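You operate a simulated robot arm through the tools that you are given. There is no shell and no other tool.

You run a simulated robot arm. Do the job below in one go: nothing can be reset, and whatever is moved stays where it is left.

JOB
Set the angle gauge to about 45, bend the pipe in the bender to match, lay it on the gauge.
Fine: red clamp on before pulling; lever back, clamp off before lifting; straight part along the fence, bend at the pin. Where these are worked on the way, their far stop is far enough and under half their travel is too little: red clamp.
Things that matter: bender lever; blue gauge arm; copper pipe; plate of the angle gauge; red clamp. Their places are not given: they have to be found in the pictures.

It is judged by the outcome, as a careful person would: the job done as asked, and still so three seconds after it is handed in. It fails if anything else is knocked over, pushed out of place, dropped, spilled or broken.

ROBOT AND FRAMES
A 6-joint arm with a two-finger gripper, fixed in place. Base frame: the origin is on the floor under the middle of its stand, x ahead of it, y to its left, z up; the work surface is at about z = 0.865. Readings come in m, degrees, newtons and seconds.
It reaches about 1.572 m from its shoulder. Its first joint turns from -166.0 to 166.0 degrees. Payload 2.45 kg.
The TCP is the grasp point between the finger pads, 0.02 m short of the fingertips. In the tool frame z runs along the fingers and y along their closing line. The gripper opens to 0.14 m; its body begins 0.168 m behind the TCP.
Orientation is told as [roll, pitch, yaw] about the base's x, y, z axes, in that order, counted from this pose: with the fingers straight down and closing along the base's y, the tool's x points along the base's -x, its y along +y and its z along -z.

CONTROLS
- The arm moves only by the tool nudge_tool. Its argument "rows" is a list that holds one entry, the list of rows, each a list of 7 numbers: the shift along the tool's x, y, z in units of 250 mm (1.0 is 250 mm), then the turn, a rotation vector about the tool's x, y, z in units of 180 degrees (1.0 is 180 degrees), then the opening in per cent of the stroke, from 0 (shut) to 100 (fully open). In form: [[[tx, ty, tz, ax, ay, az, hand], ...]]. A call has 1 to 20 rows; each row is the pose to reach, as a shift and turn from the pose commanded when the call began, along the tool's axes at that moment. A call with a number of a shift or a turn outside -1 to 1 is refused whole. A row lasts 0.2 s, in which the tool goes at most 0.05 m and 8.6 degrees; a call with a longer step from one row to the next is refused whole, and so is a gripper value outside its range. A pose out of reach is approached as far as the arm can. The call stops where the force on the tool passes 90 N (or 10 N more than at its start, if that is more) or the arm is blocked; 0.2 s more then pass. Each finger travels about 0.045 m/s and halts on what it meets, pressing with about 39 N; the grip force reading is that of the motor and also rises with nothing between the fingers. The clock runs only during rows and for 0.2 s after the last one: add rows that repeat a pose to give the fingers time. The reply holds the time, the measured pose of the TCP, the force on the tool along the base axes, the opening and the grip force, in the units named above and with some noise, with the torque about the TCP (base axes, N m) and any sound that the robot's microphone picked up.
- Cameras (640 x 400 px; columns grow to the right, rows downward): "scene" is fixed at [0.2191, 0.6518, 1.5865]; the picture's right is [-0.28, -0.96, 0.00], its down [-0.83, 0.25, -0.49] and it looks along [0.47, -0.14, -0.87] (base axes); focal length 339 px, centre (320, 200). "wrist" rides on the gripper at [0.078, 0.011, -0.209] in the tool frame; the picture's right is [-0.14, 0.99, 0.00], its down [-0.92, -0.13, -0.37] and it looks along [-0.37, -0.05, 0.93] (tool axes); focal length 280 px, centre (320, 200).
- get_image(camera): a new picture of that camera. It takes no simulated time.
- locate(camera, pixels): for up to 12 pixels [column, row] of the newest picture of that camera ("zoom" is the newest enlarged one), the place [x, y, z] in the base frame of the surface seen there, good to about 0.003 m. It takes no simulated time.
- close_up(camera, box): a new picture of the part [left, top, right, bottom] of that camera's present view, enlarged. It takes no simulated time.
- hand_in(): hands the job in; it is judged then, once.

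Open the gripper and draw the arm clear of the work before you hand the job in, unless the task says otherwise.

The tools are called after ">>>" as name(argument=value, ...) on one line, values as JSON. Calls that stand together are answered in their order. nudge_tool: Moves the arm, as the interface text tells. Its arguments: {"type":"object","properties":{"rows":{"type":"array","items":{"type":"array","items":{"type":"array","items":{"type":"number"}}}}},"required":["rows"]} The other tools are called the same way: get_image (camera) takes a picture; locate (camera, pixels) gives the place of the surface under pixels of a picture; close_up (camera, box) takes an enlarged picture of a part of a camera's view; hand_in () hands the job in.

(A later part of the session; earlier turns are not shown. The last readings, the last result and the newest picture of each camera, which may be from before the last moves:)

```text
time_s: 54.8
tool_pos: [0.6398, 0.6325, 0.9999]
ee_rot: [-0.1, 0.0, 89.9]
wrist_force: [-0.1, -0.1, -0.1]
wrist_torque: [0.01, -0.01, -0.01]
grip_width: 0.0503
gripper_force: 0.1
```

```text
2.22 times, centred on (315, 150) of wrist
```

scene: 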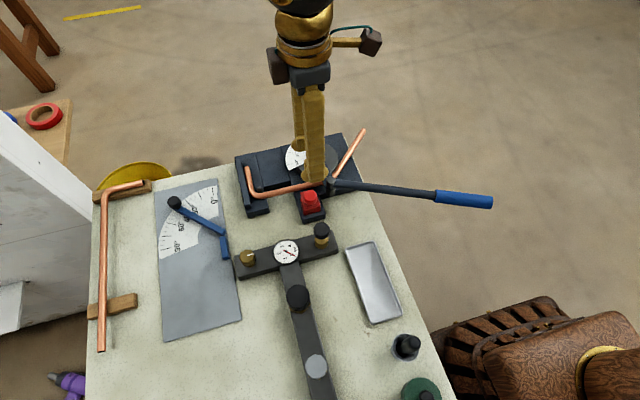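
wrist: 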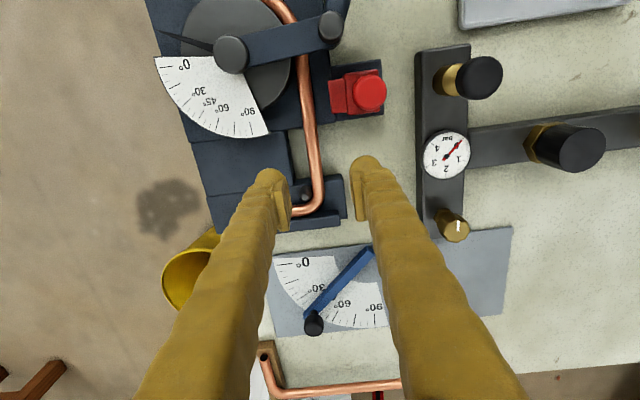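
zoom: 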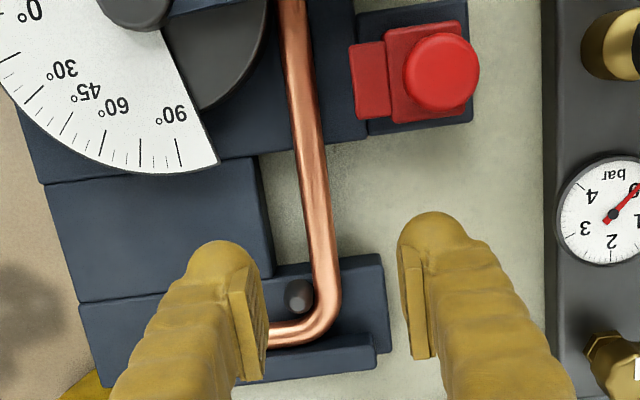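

The pipe (zoom px 320,220) lies between the fingers, clear of the clamp and the hook block. I descend to z≈0.908 so the fingertips stay just above the base blocks.

>>> nudge_tool(rows=[[[0.012, -0.004, 0.1, 0, 0, 0, 36], [0.012, -0.004, 0.2, 0, 0, 0, 36], [0.012, -0.004, 0.29, 0, 0, 0, 36], [0.012, -0.004, 0.34, 0, 0, 0, 36], [0.012, -0.004, 0.366, 0, 0, 0, 36], [0.012, -0.004, 0.366, 0, 0, 0, 36]]])

>>> get_image(camera="wrist")

>>> close_up(camera="scene", box=[225, 120, 365, 230])

```text
time_s: 56.2
tool_pos: [0.6425, 0.6295, 0.9088]
ee_rot: [0.0, 0.0, 89.9]
wrist_force: [-0.3, 0.7, 0.3]
wrist_torque: [-0.01, -0.01, -0.01]
grip_width: 0.0505
gripper_force: 0.1
```

```text
taken
```

wrist: 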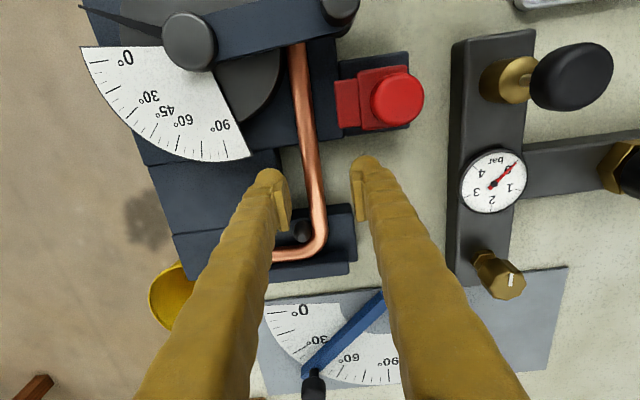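

```text
3.64 times, centred on (295, 175) of scene
```

zoom: 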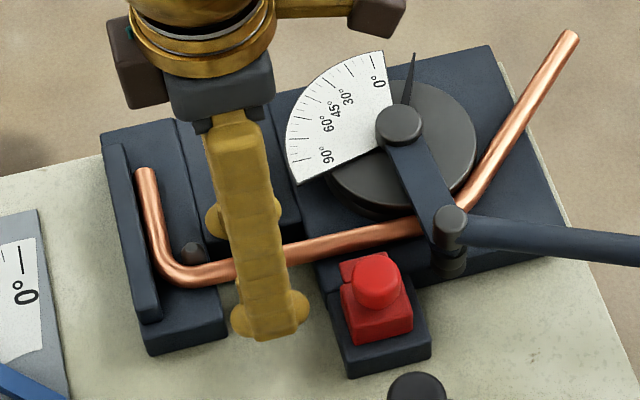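

>>> locate(camera="wrist", pixels=[[313, 190], [303, 190], [323, 190], [311, 160], [318, 220], [308, 100], [304, 60]])

```text
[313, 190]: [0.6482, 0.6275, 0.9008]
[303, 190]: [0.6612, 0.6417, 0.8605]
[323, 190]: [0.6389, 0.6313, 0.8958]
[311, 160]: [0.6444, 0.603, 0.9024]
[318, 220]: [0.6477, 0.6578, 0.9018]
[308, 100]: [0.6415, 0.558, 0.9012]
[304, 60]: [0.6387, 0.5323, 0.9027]
```

>>> locate(camera="wrist", pixels=[[301, 60], [303, 80], [306, 100], [308, 120], [310, 140], [312, 160], [314, 180], [315, 195], [317, 205]])

>>> close_up(camera="wrist", box=[240, 40, 380, 280])

```text
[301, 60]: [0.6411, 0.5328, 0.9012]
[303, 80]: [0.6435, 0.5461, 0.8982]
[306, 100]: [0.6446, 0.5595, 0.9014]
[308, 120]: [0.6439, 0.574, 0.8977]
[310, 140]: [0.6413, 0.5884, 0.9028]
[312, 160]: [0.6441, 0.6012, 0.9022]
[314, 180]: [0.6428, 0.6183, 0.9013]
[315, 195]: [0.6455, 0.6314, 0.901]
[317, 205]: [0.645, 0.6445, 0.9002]
```

```text
1.67 times, centred on (310, 160) of wrist
```

zoom: 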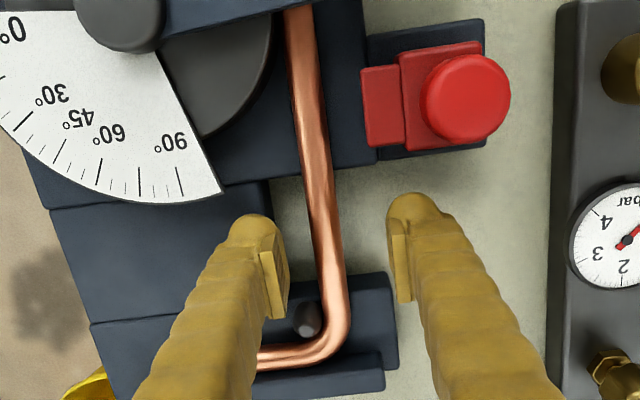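

The straight part is tilted ≈1.5°; I align the tool to that, shift 2 mm and close on the pipe.

>>> nudge_tool(rows=[[[0, -0.008, 0, 0, 0, 0.008, 36], [0, -0.008, 0, 0, 0, 0.008, 20], [0, -0.008, 0, 0, 0, 0.008, 5], [0, -0.008, 0, 0, 0, 0.008, 5], [0, -0.008, 0, 0, 0, 0.008, 5], [0, -0.008, 0, 0, 0, 0.008, 5]]])

>>> get_image(camera="wrist")

```text
time_s: 57.6
tool_pos: [0.6435, 0.6301, 0.9089]
ee_rot: [0.0, 0.0, 88.6]
wrist_force: [0.5, 0.1, 1.8]
wrist_torque: [0.03, 0.0, -0.03]
grip_width: 0.0125
gripper_force: 38.5
```

```text
taken
```

wrist: 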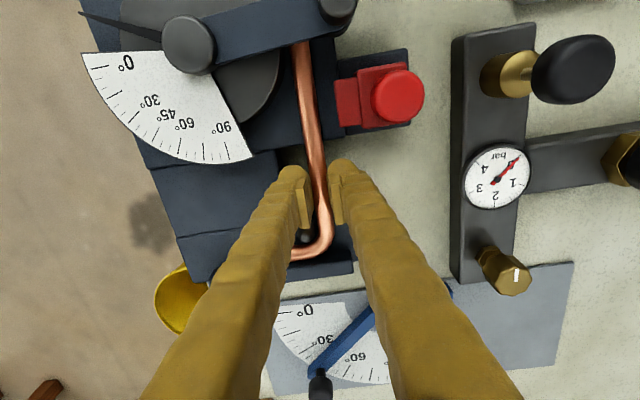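

Gripped (12.5 mm wide, 38 N). I lift gently by 8 mm to see whether anything holds the pipe.

>>> nudge_tool(rows=[[[0, 0, -0.01, 0, 0, 0, 5], [0, 0, -0.02, 0, 0, 0, 5], [0, 0, -0.032, 0, 0, 0, 5], [0, 0, -0.032, 0, 0, 0, 5]]])

>>> close_up(camera="scene", box=[225, 110, 385, 230])

```text
time_s: 58.6
tool_pos: [0.6433, 0.63, 0.9165]
ee_rot: [0.0, 0.0, 88.6]
wrist_force: [-0.5, -0.5, -0.8]
wrist_torque: [0.13, -0.02, 0.02]
grip_width: 0.0115
gripper_force: 38.8
```

```text
3.33 times, centred on (305, 170) of scene
```

zoom: 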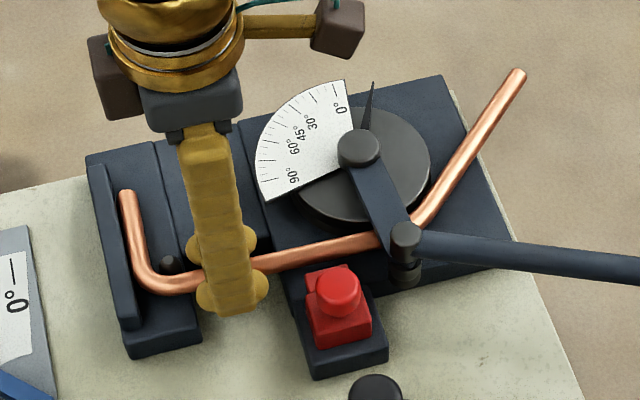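

The grip width shrank to 11.5 mm, so the pads may be holding above the pipe's centre. I check the pipe's actual height along its length.

>>> close_up(camera="wrist", box=[240, 40, 400, 280])

>>> locate(camera="wrist", pixels=[[301, 60], [305, 80], [308, 100], [311, 120], [314, 140], [317, 160], [320, 190], [325, 220], [300, 255]])

>>> locate(camera="scene", pixels=[[313, 184], [305, 185], [297, 187], [262, 195], [255, 185], [350, 153], [358, 140], [345, 163]])

```text
1.67 times, centred on (320, 160) of wrist
```

zoom: 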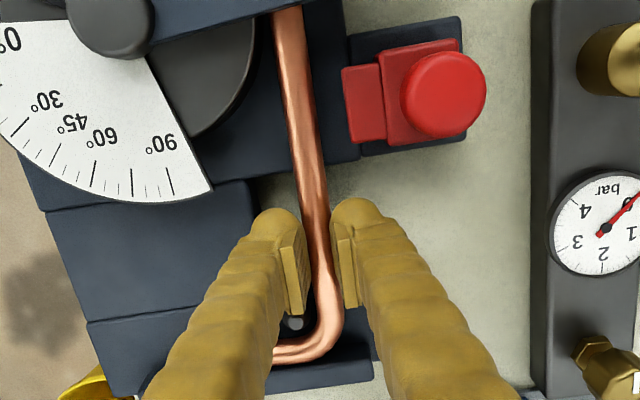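

```text
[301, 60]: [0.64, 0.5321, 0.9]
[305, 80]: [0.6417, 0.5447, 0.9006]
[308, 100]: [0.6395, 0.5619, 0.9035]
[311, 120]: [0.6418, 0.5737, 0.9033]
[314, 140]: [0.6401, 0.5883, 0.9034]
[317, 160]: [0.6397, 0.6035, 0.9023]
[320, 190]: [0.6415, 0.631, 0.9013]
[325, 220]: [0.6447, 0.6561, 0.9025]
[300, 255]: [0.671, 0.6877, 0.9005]
```

```text
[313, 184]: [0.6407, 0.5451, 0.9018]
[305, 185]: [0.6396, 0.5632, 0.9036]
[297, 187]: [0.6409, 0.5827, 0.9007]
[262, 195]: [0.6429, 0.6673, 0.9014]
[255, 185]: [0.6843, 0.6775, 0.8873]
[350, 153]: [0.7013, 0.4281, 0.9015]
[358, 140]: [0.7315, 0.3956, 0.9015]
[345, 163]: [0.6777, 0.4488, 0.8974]
```

The pipe did not rise (top still ≈0.902): the pads slipped up because they end above the fingertips. I open, go up, and measure where the pads actually are on the fingers.

>>> nudge_tool(rows=[[[0, 0, -0.032, 0, 0, 0, 36], [0, 0, -0.032, 0, 0, 0, 36], [0, 0, -0.032, 0, 0, 0, 36], [0, 0, -0.14, 0, 0, 0, 36], [0, 0, -0.28, 0, 0, 0, 36], [0, 0, -0.4, 0, 0, 0, 36], [0, 0, -0.4, 0, 0, 0, 36]]])

>>> close_up(camera="wrist", box=[250, 140, 400, 240])

>>> close_up(camera="scene", box=[240, 90, 340, 200])

```text
time_s: 60.2
tool_pos: [0.6414, 0.6299, 1.0176]
ee_rot: [0.1, 0.0, 88.6]
wrist_force: [-0.6, -0.2, 0.6]
wrist_torque: [0.0, -0.01, -0.01]
grip_width: 0.0505
gripper_force: 0.2
```

```text
4.00 times, centred on (325, 190) of wrist
```

zoom: 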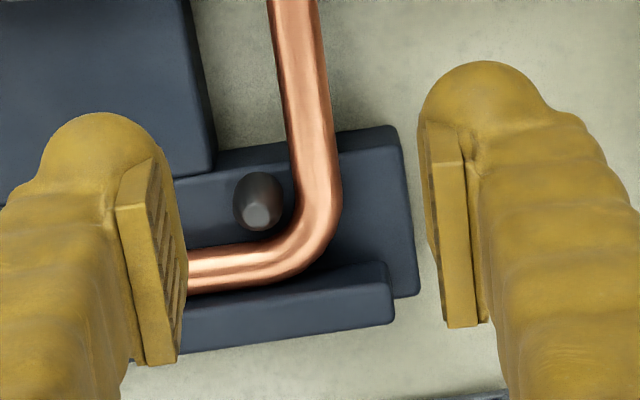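

```text
3.64 times, centred on (290, 145) of scene
```

zoom: 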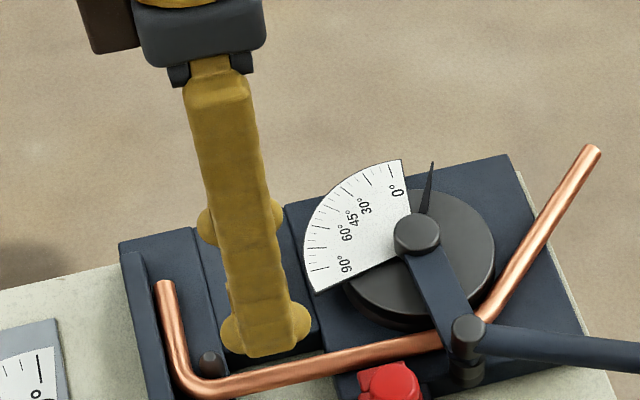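

>>> get_image(camera="wrist")

>>> close_up(camera="wrist", box=[250, 140, 400, 240])

>>> locate(camera="zoom", pixels=[[100, 125], [60, 160], [148, 165], [120, 205], [170, 210], [145, 360], [185, 290], [100, 220], [435, 130], [430, 160], [455, 165], [460, 320]])

>>> locate(camera="zoom", pixels=[[485, 75], [480, 110], [540, 100], [420, 110], [445, 240], [200, 100], [195, 150], [210, 165], [260, 210], [390, 140], [410, 280], [385, 300]])

```text
taken
```

wrist: 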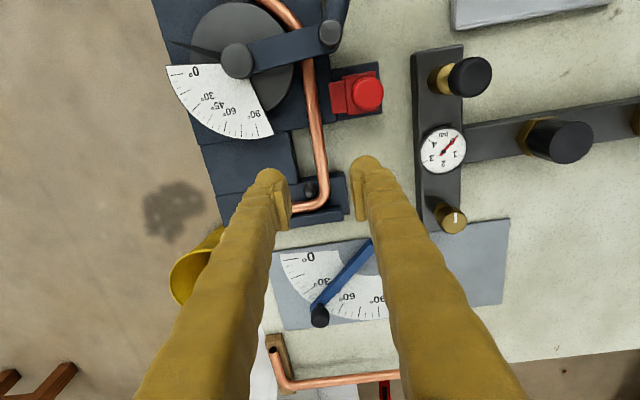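

```text
4.00 times, centred on (325, 190) of wrist
```

zoom: 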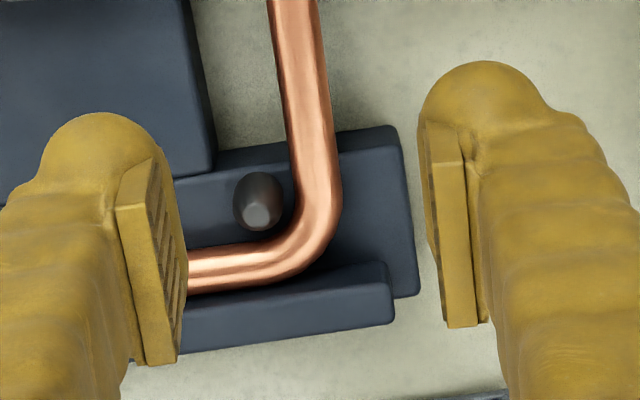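

```text
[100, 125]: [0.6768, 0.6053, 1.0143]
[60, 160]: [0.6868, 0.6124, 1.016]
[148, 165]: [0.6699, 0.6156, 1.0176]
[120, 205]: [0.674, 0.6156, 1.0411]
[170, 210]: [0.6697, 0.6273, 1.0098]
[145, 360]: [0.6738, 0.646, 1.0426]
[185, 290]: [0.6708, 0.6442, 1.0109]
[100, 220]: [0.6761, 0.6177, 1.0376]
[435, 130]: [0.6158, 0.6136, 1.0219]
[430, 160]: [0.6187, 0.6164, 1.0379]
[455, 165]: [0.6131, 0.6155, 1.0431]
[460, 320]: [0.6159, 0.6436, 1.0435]
```

```text
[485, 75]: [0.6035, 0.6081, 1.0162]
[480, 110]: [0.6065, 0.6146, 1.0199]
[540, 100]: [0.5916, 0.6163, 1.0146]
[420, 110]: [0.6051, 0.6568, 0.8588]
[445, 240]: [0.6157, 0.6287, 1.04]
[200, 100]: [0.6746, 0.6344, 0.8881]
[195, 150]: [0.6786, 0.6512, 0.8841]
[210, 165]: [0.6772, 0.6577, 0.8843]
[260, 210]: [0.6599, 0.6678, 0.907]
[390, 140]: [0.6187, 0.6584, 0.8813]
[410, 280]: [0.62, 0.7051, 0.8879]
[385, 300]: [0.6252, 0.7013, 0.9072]
```

The pads end about 8 mm below the TCP (fingertips at 20 mm), so I must grip with TCP z≈0.90, which needs care next to the connecting block. I locate that block's edge and top.

>>> locate(camera="wrist", pixels=[[290, 140], [292, 150], [294, 160], [296, 172], [285, 150], [280, 140], [297, 150], [300, 165], [310, 150], [316, 150], [322, 150], [316, 165]])

>>> close_up(camera="wrist", box=[270, 100, 350, 220])

```text
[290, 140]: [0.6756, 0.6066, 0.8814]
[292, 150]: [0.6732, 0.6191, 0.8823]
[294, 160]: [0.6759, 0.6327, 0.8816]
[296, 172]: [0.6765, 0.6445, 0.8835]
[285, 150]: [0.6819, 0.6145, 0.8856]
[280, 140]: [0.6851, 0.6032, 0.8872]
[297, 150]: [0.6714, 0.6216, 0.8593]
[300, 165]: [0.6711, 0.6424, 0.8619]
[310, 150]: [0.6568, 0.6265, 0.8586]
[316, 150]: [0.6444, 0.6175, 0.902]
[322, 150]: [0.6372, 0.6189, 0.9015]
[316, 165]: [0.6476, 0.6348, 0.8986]
```

```text
3.33 times, centred on (310, 160) of wrist
```

zoom: 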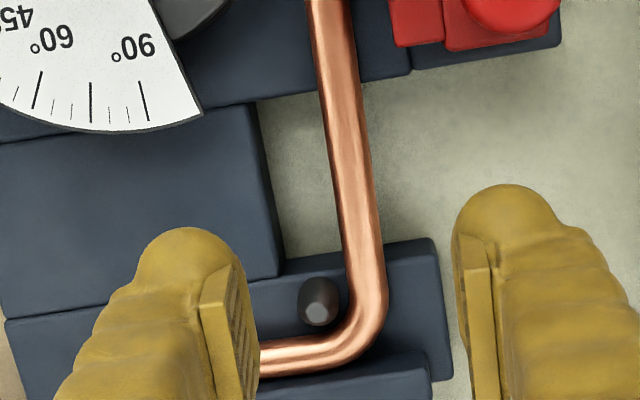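

The pads end ~8 mm below the TCP, so I'll tilt the tool 10° about the pipe axis (palm toward −x) to let the +x fingertip clear the connecting block while the pads reach the pipe's middle. First I go to a tilted pre-grasp 35 mm above.

>>> nudge_tool(rows=[[[0.002, 0.015, 0.1, 0.0278, 0, 0, 20], [0.0043, 0.03, 0.2, 0.0556, 0, 0, 20], [0.0043, 0.03, 0.29, 0.0556, 0, 0, 20], [0.0043, 0.03, 0.3328, 0.0556, 0, 0, 20], [0.0043, 0.03, 0.3328, 0.0556, 0, 0, 20]]])

>>> get_image(camera="wrist")

>>> close_up(camera="wrist", box=[250, 110, 390, 250])

```text
time_s: 61.4
tool_pos: [0.6356, 0.6296, 0.9352]
ee_rot: [-10.0, 0.0, 88.6]
wrist_force: [0.3, 0.6, 0.6]
wrist_torque: [-0.02, 0.0, 0.02]
grip_width: 0.0281
gripper_force: 0.0
```

```text
taken
```

wrist: 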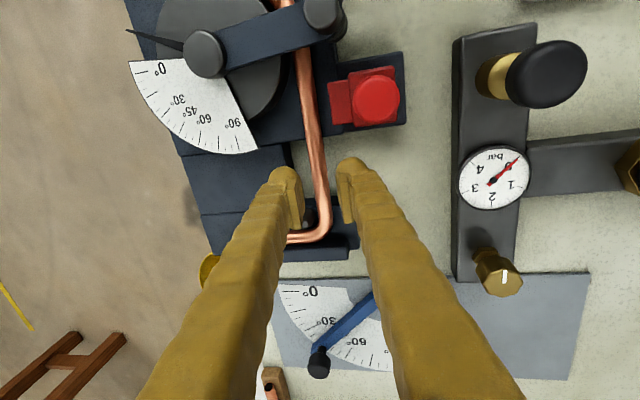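

```text
2.86 times, centred on (320, 180) of wrist
```

zoom: 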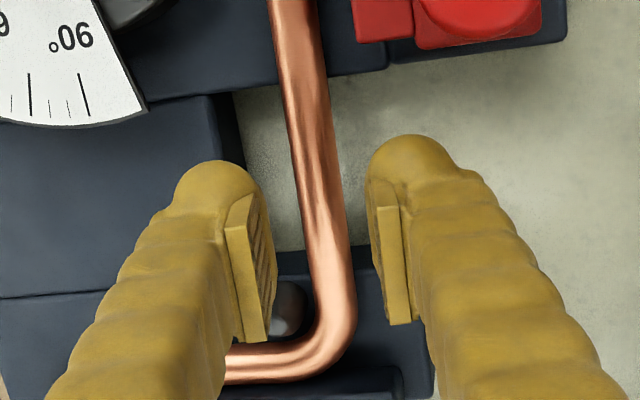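

The pipe is centred between the fingers. I shift 3 mm away from the post and descend 35 mm along the tilted tool axis, in small steps.

>>> nudge_tool(rows=[[[0.012, 0, 0.03, 0, 0, 0, 19], [0.012, 0, 0.06, 0, 0, 0, 19], [0.012, 0, 0.09, 0, 0, 0, 19], [0.012, 0, 0.115, 0, 0, 0, 19], [0.012, 0, 0.138, 0, 0, 0, 19], [0.012, 0, 0.138, 0, 0, 0, 19]]])

>>> get_image(camera="wrist")

>>> close_up(camera="wrist", box=[250, 110, 390, 250])

```text
time_s: 62.8
tool_pos: [0.6423, 0.626, 0.9002]
ee_rot: [-10.1, 0.0, 88.6]
wrist_force: [-0.2, 0.1, 0.2]
wrist_torque: [-0.05, -0.02, 0.0]
grip_width: 0.0266
gripper_force: 0.0
```

```text
taken
```

wrist: 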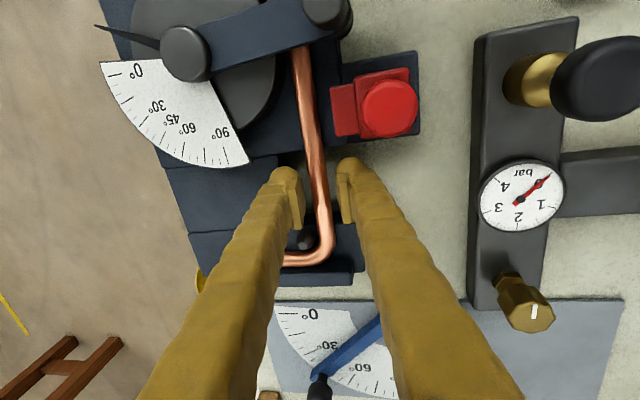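

```text
2.86 times, centred on (320, 180) of wrist
```

zoom: 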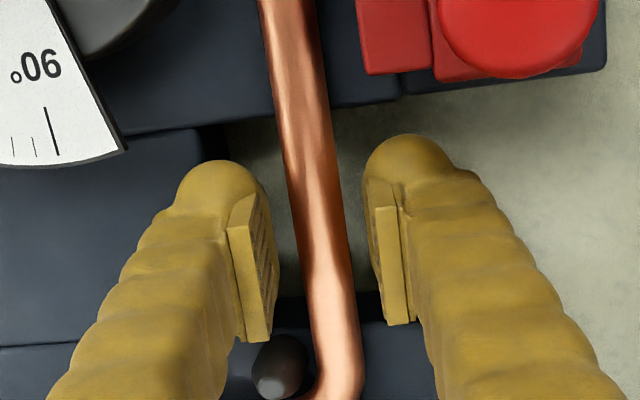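

No contact at z=0.900. I go 2 mm deeper and close on the pipe.

>>> nudge_tool(rows=[[[0, 0, 0.008, 0, 0, 0, 19], [0, 0, 0.008, 0, 0, 0, 12], [0, 0, 0.008, 0, 0, 0, 5], [0, 0, 0.008, 0, 0, 0, 5], [0, 0, 0.008, 0, 0, 0, 5], [0, 0, 0.008, 0, 0, 0, 5]]])

>>> close_up(camera="wrist", box=[250, 110, 390, 250])

```text
time_s: 64.2
tool_pos: [0.6423, 0.6258, 0.8983]
ee_rot: [-10.0, 0.0, 88.6]
wrist_force: [1.5, -0.2, -0.2]
wrist_torque: [0.02, -0.03, 0.05]
grip_width: 0.01
gripper_force: 37.9
```

```text
2.86 times, centred on (320, 180) of wrist
```

zoom: 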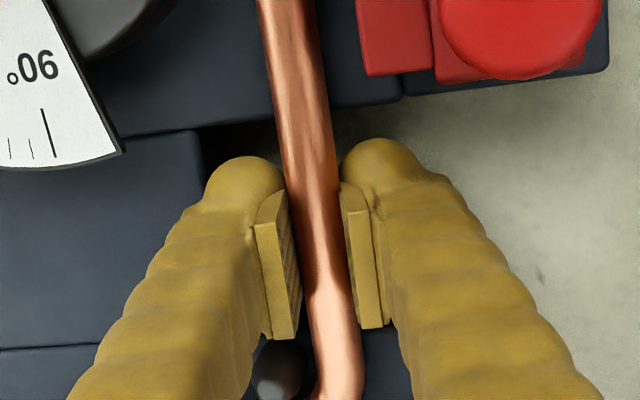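

The pads are now around the pipe's middle. I lift 6 mm vertically and check whether it follows.

>>> nudge_tool(rows=[[[0, -0.0014, -0.008, 0, 0, 0, 3], [0, -0.0028, -0.0158, 0, 0, 0, 3], [0, -0.0042, -0.0236, 0, 0, 0, 3], [0, -0.0042, -0.0236, 0, 0, 0, 3]]])

>>> get_image(camera="wrist")

>>> get_image(camera="scene")

>>> close_up(camera="scene", box=[230, 120, 370, 230])

```text
time_s: 65.2
tool_pos: [0.6416, 0.6257, 0.9041]
ee_rot: [-10.1, 0.0, 88.7]
wrist_force: [0.5, -0.7, -1.2]
wrist_torque: [0.12, 0.04, 0.03]
grip_width: 0.01
gripper_force: 37.3
```

```text
taken
```

wrist: 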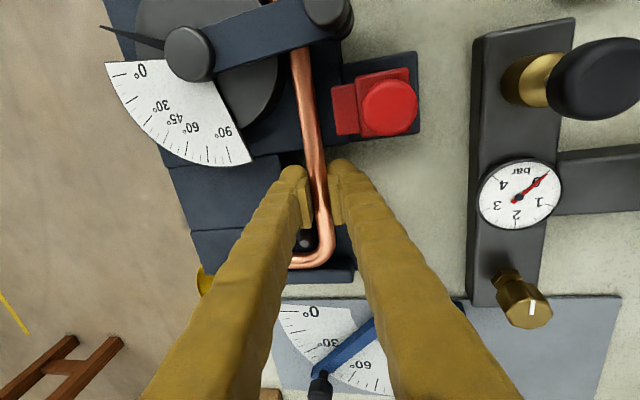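

```text
taken
```

scene: 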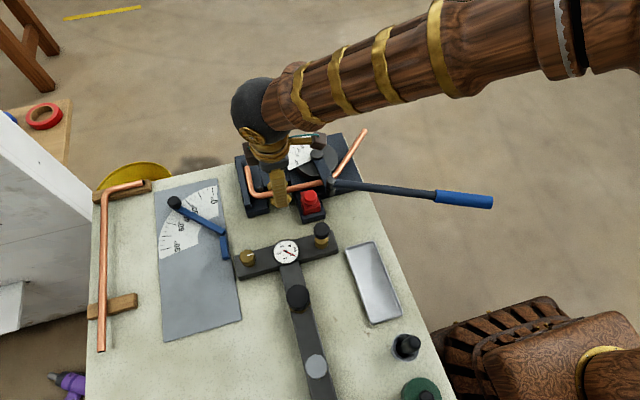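

```text
3.64 times, centred on (300, 175) of scene
```

zoom: 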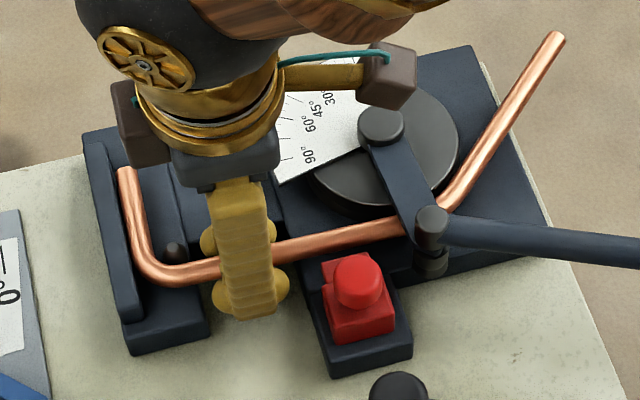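

The reading (−1.2 N, 0.12 Nm) looks like the pipe's weight being carried. I check heights along the pipe now.

>>> locate(camera="scene", pixels=[[318, 186], [310, 187], [303, 188], [296, 189], [283, 192], [275, 194], [268, 195], [262, 185], [360, 137], [352, 150], [345, 160]])

>>> locate(camera="wrist", pixels=[[301, 60], [305, 80], [309, 100], [312, 120], [315, 140], [317, 160], [322, 190], [327, 220], [328, 240], [310, 260]])

```text
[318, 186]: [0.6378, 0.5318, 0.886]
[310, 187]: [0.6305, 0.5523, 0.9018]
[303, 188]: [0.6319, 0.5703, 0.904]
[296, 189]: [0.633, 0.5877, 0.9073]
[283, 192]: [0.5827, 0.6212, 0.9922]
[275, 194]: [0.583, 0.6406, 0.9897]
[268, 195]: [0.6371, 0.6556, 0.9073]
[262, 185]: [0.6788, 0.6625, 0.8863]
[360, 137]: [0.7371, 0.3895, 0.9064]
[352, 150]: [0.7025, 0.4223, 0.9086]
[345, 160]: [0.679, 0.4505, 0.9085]
```

```text
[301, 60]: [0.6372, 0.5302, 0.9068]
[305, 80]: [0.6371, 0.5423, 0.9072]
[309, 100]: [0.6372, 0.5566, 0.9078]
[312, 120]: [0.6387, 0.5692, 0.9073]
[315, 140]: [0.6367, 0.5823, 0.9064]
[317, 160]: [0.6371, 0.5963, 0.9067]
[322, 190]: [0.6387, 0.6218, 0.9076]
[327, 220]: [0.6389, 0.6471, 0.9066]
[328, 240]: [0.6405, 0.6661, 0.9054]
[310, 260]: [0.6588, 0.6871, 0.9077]
```

The whole pipe rose evenly by 6 mm (top z≈0.907). I raise another 4 mm, then 4 mm more, watching for contact with the lever arm above it.

>>> nudge_tool(rows=[[[0, -0.0014, -0.008, 0, 0, 0, 3], [0, -0.0028, -0.0158, 0, 0, 0, 3], [0, -0.0028, -0.0158, 0, 0, 0, 3]]])

>>> nudge_tool(rows=[[[0, -0.0014, -0.008, 0, 0, 0, 3], [0, -0.0028, -0.0158, 0, 0, 0, 3], [0, -0.0028, -0.0158, 0, 0, 0, 3]]])

>>> get_image(camera="wrist")

>>> close_up(camera="scene", box=[230, 120, 370, 230])

```text
time_s: 66.0
tool_pos: [0.6422, 0.6257, 0.9093]
ee_rot: [-10.0, 0.0, 88.7]
wrist_force: [0.2, -0.1, -1.4]
wrist_torque: [0.09, 0.03, 0.03]
grip_width: 0.0102
gripper_force: 37.0
```

```text
time_s: 66.8
tool_pos: [0.6419, 0.6253, 0.9114]
ee_rot: [-10.0, 0.1, 88.5]
wrist_force: [-0.6, 0.7, -1.6]
wrist_torque: [0.12, 0.1, -0.01]
grip_width: 0.01
gripper_force: 37.2
```

```text
taken
```

wrist: 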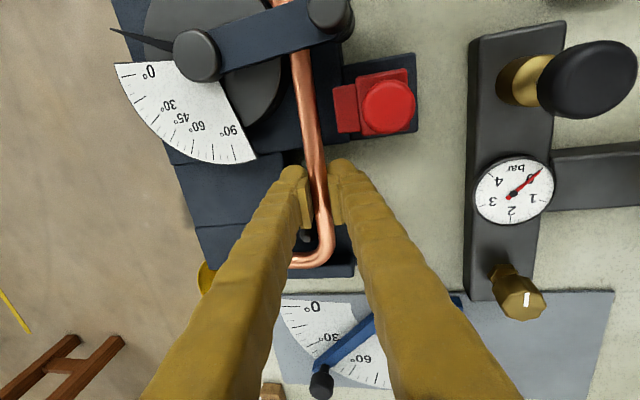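

```text
3.64 times, centred on (300, 175) of scene
```

zoom: 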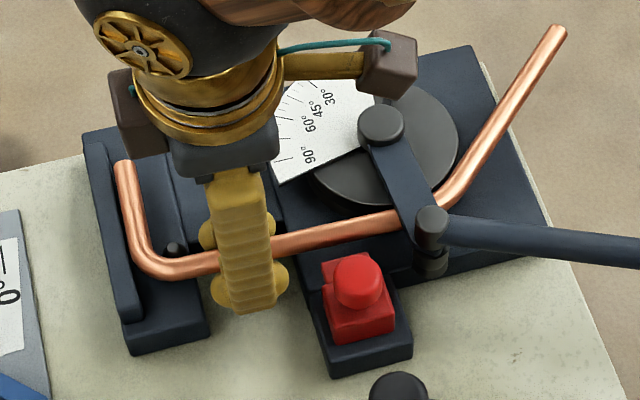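

Still only the pipe's weight at +13 mm. I raise another 5 mm, where the arm would certainly be touched if it blocks the pipe.

>>> nudge_tool(rows=[[[0, -0.0014, -0.008, 0, 0, 0, 3], [0, -0.0028, -0.0158, 0, 0, 0, 3], [0, -0.0035, -0.0197, 0, 0, 0, 3], [0, -0.0035, -0.0197, 0, 0, 0, 3]]])

>>> get_image(camera="wrist")

>>> close_up(camera="scene", box=[290, 130, 370, 210])

>>> locate(camera="wrist", pixels=[[301, 60], [305, 80], [309, 100], [312, 120], [315, 140], [317, 160], [322, 190], [327, 220], [328, 240], [310, 260], [270, 35], [290, 12]])

```text
time_s: 67.8
tool_pos: [0.6414, 0.6252, 0.917]
ee_rot: [-10.0, 0.0, 88.5]
wrist_force: [0.3, -0.3, -1.1]
wrist_torque: [0.1, 0.06, 0.02]
grip_width: 0.01
gripper_force: 37.5
```

```text
taken
```

wrist: 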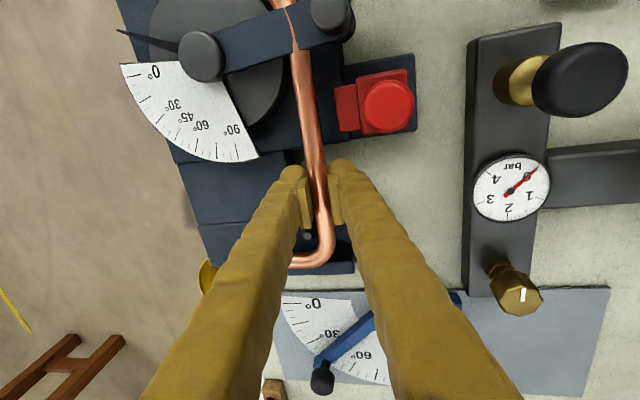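

```text
5.00 times, centred on (330, 170) of scene
```

zoom: 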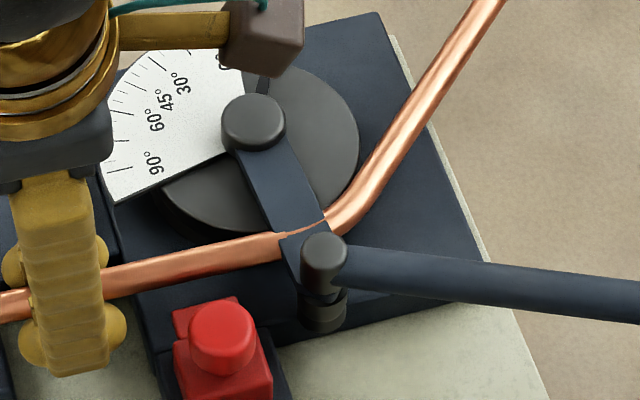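

```text
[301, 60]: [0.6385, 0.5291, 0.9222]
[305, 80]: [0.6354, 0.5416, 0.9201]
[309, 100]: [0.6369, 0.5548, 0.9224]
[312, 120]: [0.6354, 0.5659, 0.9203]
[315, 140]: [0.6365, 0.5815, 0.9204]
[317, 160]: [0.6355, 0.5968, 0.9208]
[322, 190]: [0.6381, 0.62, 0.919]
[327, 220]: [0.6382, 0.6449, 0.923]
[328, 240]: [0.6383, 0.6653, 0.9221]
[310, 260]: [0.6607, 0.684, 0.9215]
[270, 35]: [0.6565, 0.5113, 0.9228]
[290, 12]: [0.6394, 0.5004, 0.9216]
```

The pipe passes freely (no force change; lever arm doesn't hold it), all at z≈0.921. I lift straight up another 130 mm.

>>> nudge_tool(rows=[[[0, -0.0139, -0.0788, 0, 0, 0, 3], [0, -0.0278, -0.1576, 0, 0, 0, 3], [0, -0.0418, -0.2364, 0, 0, 0, 3], [0, -0.0557, -0.3152, 0, 0, 0, 3], [0, -0.0696, -0.394, 0, 0, 0, 3], [0, -0.0905, -0.5122, 0, 0, 0, 3], [0, -0.0905, -0.5122, 0, 0, 0, 3]]])

>>> get_image(camera="scene")

>>> get_image(camera="wrist")

```text
time_s: 69.4
tool_pos: [0.6431, 0.6263, 1.0467]
ee_rot: [-10.0, 0.0, 88.7]
wrist_force: [0.6, 0.9, -2.0]
wrist_torque: [0.13, 0.05, 0.0]
grip_width: 0.01
gripper_force: 37.8
```

```text
taken
```

scene: 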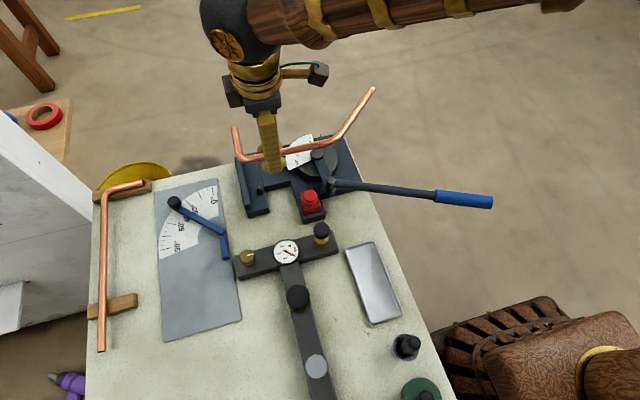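

```text
taken
```

wrist: 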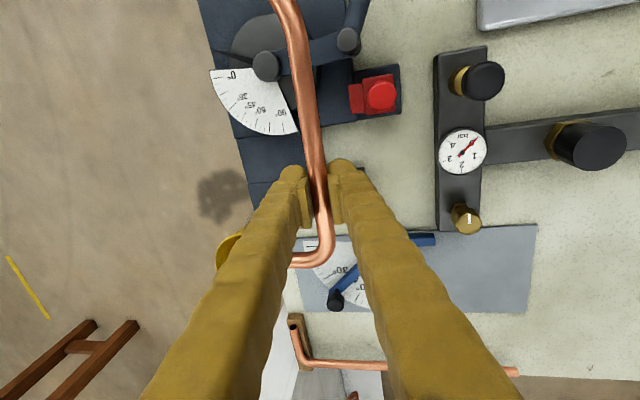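

The pipe is held clear above the bender. Before carrying it over, I measure the neighbourhood of the gauge's fence: T-bar end near scene px (236,270) and the fence/arm faces.

>>> close_up(camera="scene", box=[200, 210, 280, 290])

>>> locate(camera="zoom", pixels=[[270, 425], [262, 410], [300, 380], [345, 405], [262, 395], [250, 415], [175, 225], [195, 225], [190, 385], [215, 385], [130, 200], [270, 460]])

```text
5.00 times, centred on (240, 250) of scene
```

zoom: 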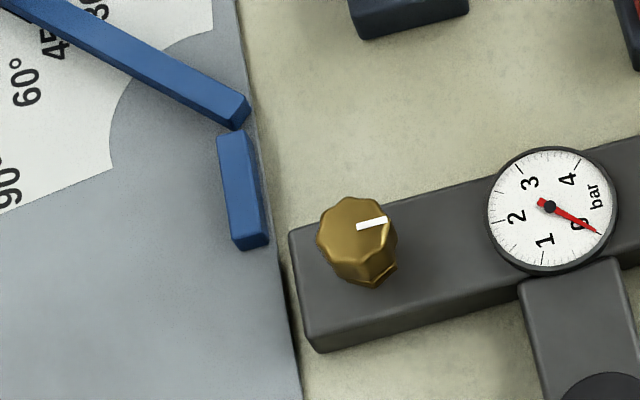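

```text
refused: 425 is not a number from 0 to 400
```

>>> locate(camera="zoom", pixels=[[293, 235], [308, 325], [320, 348], [300, 250], [345, 325], [222, 140], [240, 135], [235, 240], [262, 235], [240, 120], [245, 100], [350, 210]])

>>> locate(camera="zoom", pixels=[[217, 138], [225, 180], [233, 245], [216, 160], [240, 248], [250, 130], [255, 180], [270, 250], [130, 60], [180, 95], [230, 125], [100, 50]])

```text
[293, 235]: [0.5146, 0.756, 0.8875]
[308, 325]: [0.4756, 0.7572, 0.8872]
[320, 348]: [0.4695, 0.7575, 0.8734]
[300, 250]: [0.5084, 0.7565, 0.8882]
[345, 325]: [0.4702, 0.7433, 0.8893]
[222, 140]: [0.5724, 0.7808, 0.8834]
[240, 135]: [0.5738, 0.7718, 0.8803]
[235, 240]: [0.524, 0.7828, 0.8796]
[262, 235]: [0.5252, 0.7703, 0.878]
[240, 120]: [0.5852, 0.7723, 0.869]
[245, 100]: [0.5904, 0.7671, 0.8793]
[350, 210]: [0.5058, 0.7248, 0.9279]
```

```text
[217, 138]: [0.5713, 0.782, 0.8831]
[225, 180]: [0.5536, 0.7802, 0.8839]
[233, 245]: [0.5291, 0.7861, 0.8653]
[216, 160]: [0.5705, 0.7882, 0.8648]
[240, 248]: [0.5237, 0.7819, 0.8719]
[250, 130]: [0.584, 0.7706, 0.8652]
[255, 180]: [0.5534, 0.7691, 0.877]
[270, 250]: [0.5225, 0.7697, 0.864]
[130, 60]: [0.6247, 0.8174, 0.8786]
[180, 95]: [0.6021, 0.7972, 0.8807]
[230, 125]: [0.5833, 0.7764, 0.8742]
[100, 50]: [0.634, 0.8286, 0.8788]
```

T-bar end is at y≈0.757 (x 0.47–0.514) and the fence face at y≈0.782. While the pipe hangs free I re-measure its bend from points on both straight parts.

>>> close_up(camera="scene", box=[225, 80, 385, 180])

>>> locate(camera="zoom", pixels=[[70, 315], [90, 312], [110, 309], [130, 306], [215, 293], [235, 290], [255, 287], [275, 284], [295, 281], [320, 277]])

>>> locate(camera="zoom", pixels=[[590, 42], [578, 62], [565, 82], [552, 102], [540, 122], [527, 142], [514, 162], [501, 182], [488, 200], [475, 217]])

```text
4.00 times, centred on (305, 130) of scene
```

zoom: 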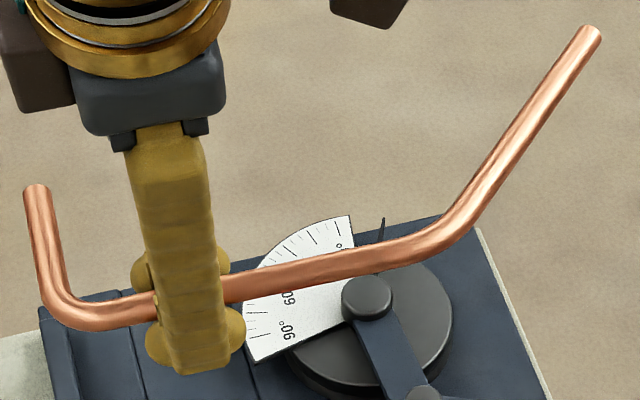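

```text
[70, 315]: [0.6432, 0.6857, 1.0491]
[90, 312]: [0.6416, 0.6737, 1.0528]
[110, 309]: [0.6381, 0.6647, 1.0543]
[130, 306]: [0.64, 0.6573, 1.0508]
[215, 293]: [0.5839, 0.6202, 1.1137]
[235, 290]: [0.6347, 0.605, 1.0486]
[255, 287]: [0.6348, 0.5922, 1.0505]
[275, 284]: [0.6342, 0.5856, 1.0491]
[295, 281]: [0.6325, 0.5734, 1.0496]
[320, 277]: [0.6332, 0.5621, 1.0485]
```

```text
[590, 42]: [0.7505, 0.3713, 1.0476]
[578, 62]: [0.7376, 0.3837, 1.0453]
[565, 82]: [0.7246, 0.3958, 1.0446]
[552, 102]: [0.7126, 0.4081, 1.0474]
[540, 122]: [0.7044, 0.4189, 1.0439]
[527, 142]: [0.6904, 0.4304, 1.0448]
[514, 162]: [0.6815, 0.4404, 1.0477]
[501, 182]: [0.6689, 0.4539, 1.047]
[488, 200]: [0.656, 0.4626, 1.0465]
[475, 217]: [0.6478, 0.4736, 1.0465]
```

The bend measures ≈46–47° and the pipe hangs level, matching the gauge (arm-to-fence ≈46°). I now carry it to above the gauge, turning 90.6° CCW about the vertical while keeping it level.

>>> nudge_tool(rows=[[[-0.0567, 0.0638, -0.0113, 0, -0.0073, -0.0413, 3], [-0.1134, 0.1276, -0.0225, 0, -0.0146, -0.0826, 3], [-0.1701, 0.1915, -0.0338, 0, -0.0219, -0.1239, 3], [-0.2268, 0.2553, -0.045, 0, -0.0291, -0.1652, 3], [-0.2835, 0.3191, -0.0563, 0, -0.0364, -0.2065, 3], [-0.3403, 0.3829, -0.0675, 0, -0.0437, -0.2479, 3], [-0.397, 0.4467, -0.0788, 0, -0.051, -0.2892, 3], [-0.4537, 0.5105, -0.09, 0, -0.0583, -0.3305, 3], [-0.5104, 0.5744, -0.1013, 0, -0.0656, -0.3718, 3], [-0.5671, 0.6382, -0.1125, 0, -0.0728, -0.4131, 3], [-0.6238, 0.702, -0.1238, 0, -0.0801, -0.4544, 3], [-0.6805, 0.7658, -0.135, 0, -0.0874, -0.4957, 3], [-0.6805, 0.7658, -0.135, 0, -0.0874, -0.4957, 3]]])

>>> get_image(camera="scene")

>>> get_image(camera="wrist")

```text
time_s: 72.2
tool_pos: [0.4517, 0.8018, 1.046]
ee_rot: [-10.0, 0.0, 179.2]
wrist_force: [0.1, -0.2, -0.6]
wrist_torque: [-0.03, 0.11, 0.01]
grip_width: 0.0102
gripper_force: 37.2
```

```text
taken
```

scene: 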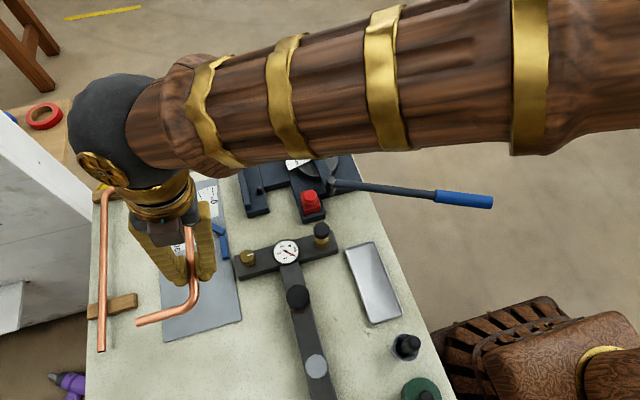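

```text
taken
```

wrist: 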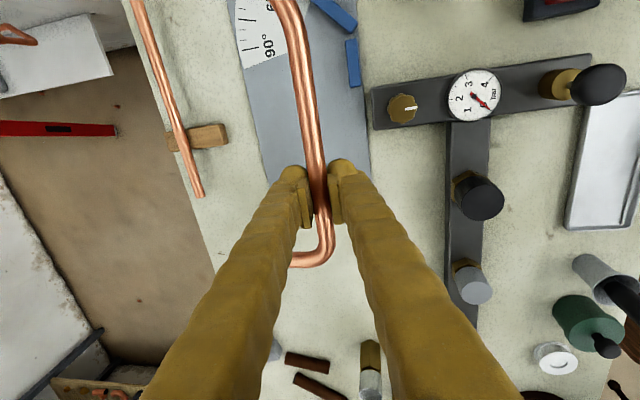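

The pipe is over the gauge (wrist view: straight part vertical at px ~315, fence at 353,62). I locate pipe points to get its actual offset from fence and arm before lowering.

>>> locate(camera="wrist", pixels=[[317, 160], [314, 140], [311, 120], [308, 100], [305, 80], [302, 60], [298, 40], [290, 15], [322, 215], [327, 240], [305, 262], [353, 62]])

>>> close_up(camera="scene", box=[90, 160, 270, 360])

```text
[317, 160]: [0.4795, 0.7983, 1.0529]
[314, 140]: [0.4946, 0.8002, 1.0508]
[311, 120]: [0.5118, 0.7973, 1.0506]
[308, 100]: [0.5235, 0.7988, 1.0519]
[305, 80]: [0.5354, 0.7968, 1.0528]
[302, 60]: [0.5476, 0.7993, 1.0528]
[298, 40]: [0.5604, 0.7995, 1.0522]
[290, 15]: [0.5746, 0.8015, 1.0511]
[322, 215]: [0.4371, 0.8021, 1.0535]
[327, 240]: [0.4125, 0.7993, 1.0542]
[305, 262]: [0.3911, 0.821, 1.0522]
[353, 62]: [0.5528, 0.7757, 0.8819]
```

```text
2.00 times, centred on (180, 260) of scene
```

zoom: 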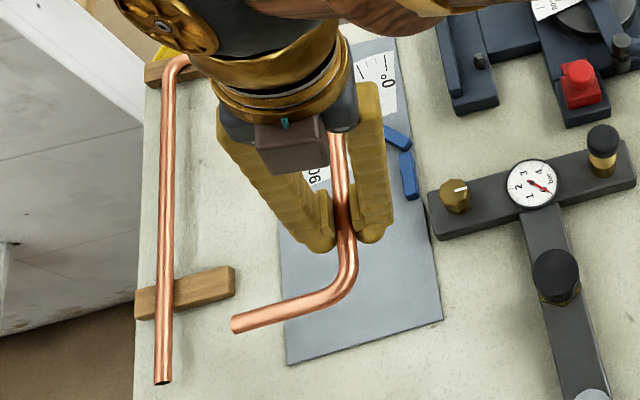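

The straight part hangs at y≈0.799, parallel to the fence and ≈9 mm off it, with the bend vertex near x≈0.587. I untilt the tool by 5° (so the leg and hook tips come down first) and lower to z≈0.93 to check.

>>> nudge_tool(rows=[[[0, 0.0161, 0.0914, -0.007, 0, 0, 3], [0, 0.0322, 0.1828, -0.014, 0, 0, 3], [0, 0.0484, 0.2742, -0.021, 0, 0, 3], [0, 0.0645, 0.3656, -0.0278, 0, 0, 3], [0, 0.0806, 0.457, -0.0278, 0, 0, 3], [0, 0.0806, 0.457, -0.0278, 0, 0, 3]]])

>>> get_image(camera="wrist")

>>> close_up(camera="scene", box=[120, 170, 270, 350])

>>> locate(camera="wrist", pixels=[[317, 160], [314, 140], [311, 120], [308, 100], [305, 80], [302, 60], [298, 40], [290, 15], [322, 215], [327, 240]])

```text
time_s: 73.6
tool_pos: [0.4513, 0.8013, 0.9308]
ee_rot: [-5.0, 0.0, 179.2]
wrist_force: [-0.1, 0.0, -0.5]
wrist_torque: [-0.05, 0.09, 0.0]
grip_width: 0.01
gripper_force: 37.5
```

```text
taken
```

wrist: 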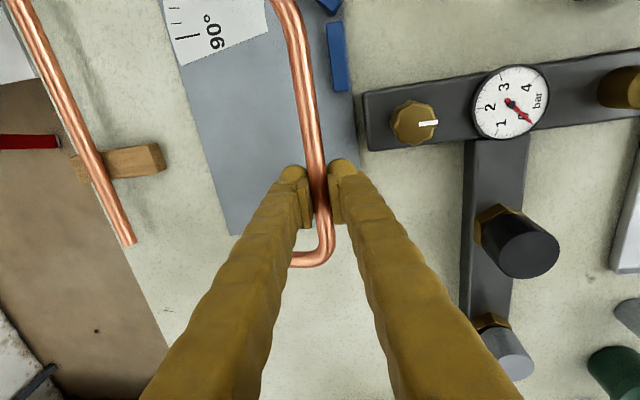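

```text
2.22 times, centred on (195, 260) of scene
```

zoom: 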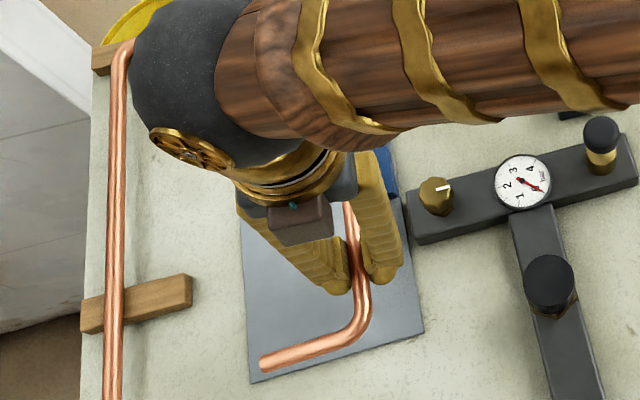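

```text
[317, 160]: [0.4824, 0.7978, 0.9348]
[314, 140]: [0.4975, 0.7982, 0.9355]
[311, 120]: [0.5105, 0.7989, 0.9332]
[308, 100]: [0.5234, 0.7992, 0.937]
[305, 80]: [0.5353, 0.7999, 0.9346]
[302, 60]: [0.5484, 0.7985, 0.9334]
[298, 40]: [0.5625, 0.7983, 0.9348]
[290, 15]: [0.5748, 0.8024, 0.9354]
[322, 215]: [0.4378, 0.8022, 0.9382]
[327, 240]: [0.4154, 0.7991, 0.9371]
```

All parallel and clear (pipe y≈0.7985). I lower to TCP z≈0.888, where the lower fingertip should be just above the plate.

>>> nudge_tool(rows=[[[0, 0.0035, 0.04, 0, 0, 0, 3], [0, 0.007, 0.08, 0, 0, 0, 3], [0, 0.0105, 0.12, 0, 0, 0, 3], [0, 0.0131, 0.15, 0, 0, 0, 3], [0, 0.0147, 0.168, 0, 0, 0, 3], [0, 0.0147, 0.168, 0, 0, 0, 3]]])

>>> get_image(camera="wrist")

>>> close_up(camera="scene", box=[120, 170, 270, 350])

>>> locate(camera="wrist", pixels=[[317, 160], [314, 140], [311, 120], [308, 100], [305, 80], [302, 60], [298, 40], [290, 15], [322, 215], [327, 240], [300, 262]])

```text
time_s: 75.0
tool_pos: [0.4524, 0.7998, 0.8882]
ee_rot: [-5.0, 0.0, 179.2]
wrist_force: [0.5, 0.2, -0.8]
wrist_torque: [-0.02, 0.0, -0.03]
grip_width: 0.0099
gripper_force: 37.7
```

```text
taken
```

wrist: 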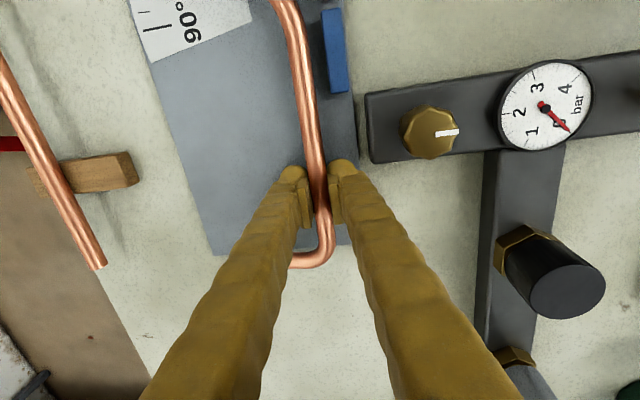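

```text
2.22 times, centred on (195, 260) of scene
```

zoom: 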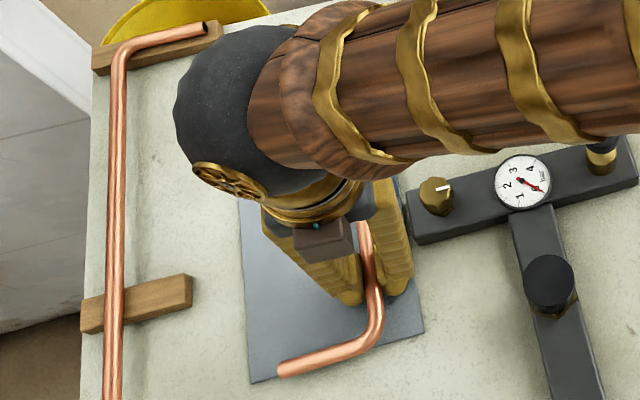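

```text
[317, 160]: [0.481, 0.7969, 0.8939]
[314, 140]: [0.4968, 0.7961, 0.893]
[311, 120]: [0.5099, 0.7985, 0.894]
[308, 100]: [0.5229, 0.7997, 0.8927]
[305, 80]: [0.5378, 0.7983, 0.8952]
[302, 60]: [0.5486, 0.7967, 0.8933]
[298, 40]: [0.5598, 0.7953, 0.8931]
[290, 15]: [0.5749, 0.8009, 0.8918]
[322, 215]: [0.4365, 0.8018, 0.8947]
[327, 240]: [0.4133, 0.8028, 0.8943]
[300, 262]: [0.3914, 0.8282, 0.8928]
```

The weight torque vanished, so the leg tip is touching the plate already; the straight part is ≈13 mm above rest. I try lowering 2 mm more, watching for fingertip contact.

>>> nudge_tool(rows=[[[0, 0.0003, 0.004, 0, 0, 0, 3], [0, 0.0007, 0.008, 0, 0, 0, 3], [0, 0.0007, 0.008, 0, 0, 0, 3]]])

>>> nudge_tool(rows=[[[0, 0.0003, 0.004, 0, 0, 0, 3], [0, 0.0007, 0.008, 0, 0, 0, 3], [0, 0.0007, 0.008, 0, 0, 0, 3]]])

```text
time_s: 75.8
tool_pos: [0.4525, 0.8009, 0.8868]
ee_rot: [-5.0, 0.0, 179.1]
wrist_force: [0.5, 0.3, -1.0]
wrist_torque: [0.03, -0.07, -0.03]
grip_width: 0.0097
gripper_force: 36.9
```

```text
time_s: 76.6
tool_pos: [0.4514, 0.799, 0.8855]
ee_rot: [-4.8, 0.0, 179.2]
wrist_force: [-0.2, -6.2, 19.3]
wrist_torque: [-0.34, -0.05, -0.05]
grip_width: 0.0099
gripper_force: 36.4
```

The fingertip just touched the plate (+19 N) at z=0.8855. I back up 1.5 mm and open only slightly (to 19 mm) so the pipe settles between the fingers.

>>> nudge_tool(rows=[[[0, -0.0005, -0.006, 0, 0, 0, 3], [0, -0.0005, -0.006, 0, 0, 0, 3], [0, -0.0005, -0.006, 0, 0, 0, 9], [0, -0.0005, -0.006, 0, 0, 0, 11], [0, -0.0005, -0.006, 0, 0, 0, 14], [0, -0.0005, -0.006, 0, 0, 0, 14], [0, -0.0005, -0.006, 0, 0, 0, 14]]])

>>> get_image(camera="wrist")

>>> close_up(camera="scene", box=[120, 170, 270, 350])

>>> locate(camera="wrist", pixels=[[317, 160], [314, 140], [311, 120], [308, 100], [305, 80], [302, 60], [298, 40], [290, 15], [322, 215], [327, 240], [300, 262]])

```text
time_s: 78.2
tool_pos: [0.4523, 0.8005, 0.8868]
ee_rot: [-4.9, 0.0, 179.2]
wrist_force: [-1.1, 3.1, 3.8]
wrist_torque: [0.01, 0.02, -0.04]
grip_width: 0.0176
gripper_force: 0.0
```

```text
taken
```

wrist: 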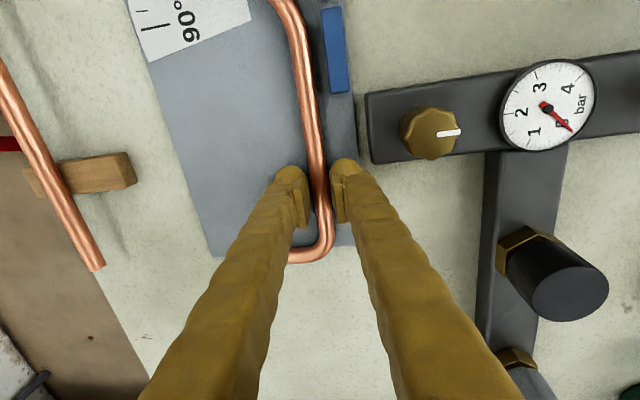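

```text
2.22 times, centred on (195, 260) of scene
```

zoom: 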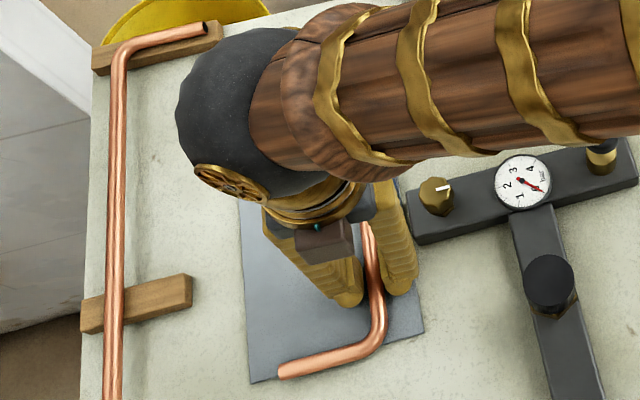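

```text
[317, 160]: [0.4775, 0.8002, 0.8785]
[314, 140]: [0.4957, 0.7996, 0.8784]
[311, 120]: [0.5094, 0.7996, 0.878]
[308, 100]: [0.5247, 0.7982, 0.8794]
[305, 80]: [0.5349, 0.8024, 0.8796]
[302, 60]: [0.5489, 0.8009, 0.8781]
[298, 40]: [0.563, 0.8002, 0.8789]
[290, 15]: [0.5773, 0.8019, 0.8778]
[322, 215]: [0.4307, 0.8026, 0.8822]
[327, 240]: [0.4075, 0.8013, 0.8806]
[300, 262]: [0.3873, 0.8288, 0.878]
```

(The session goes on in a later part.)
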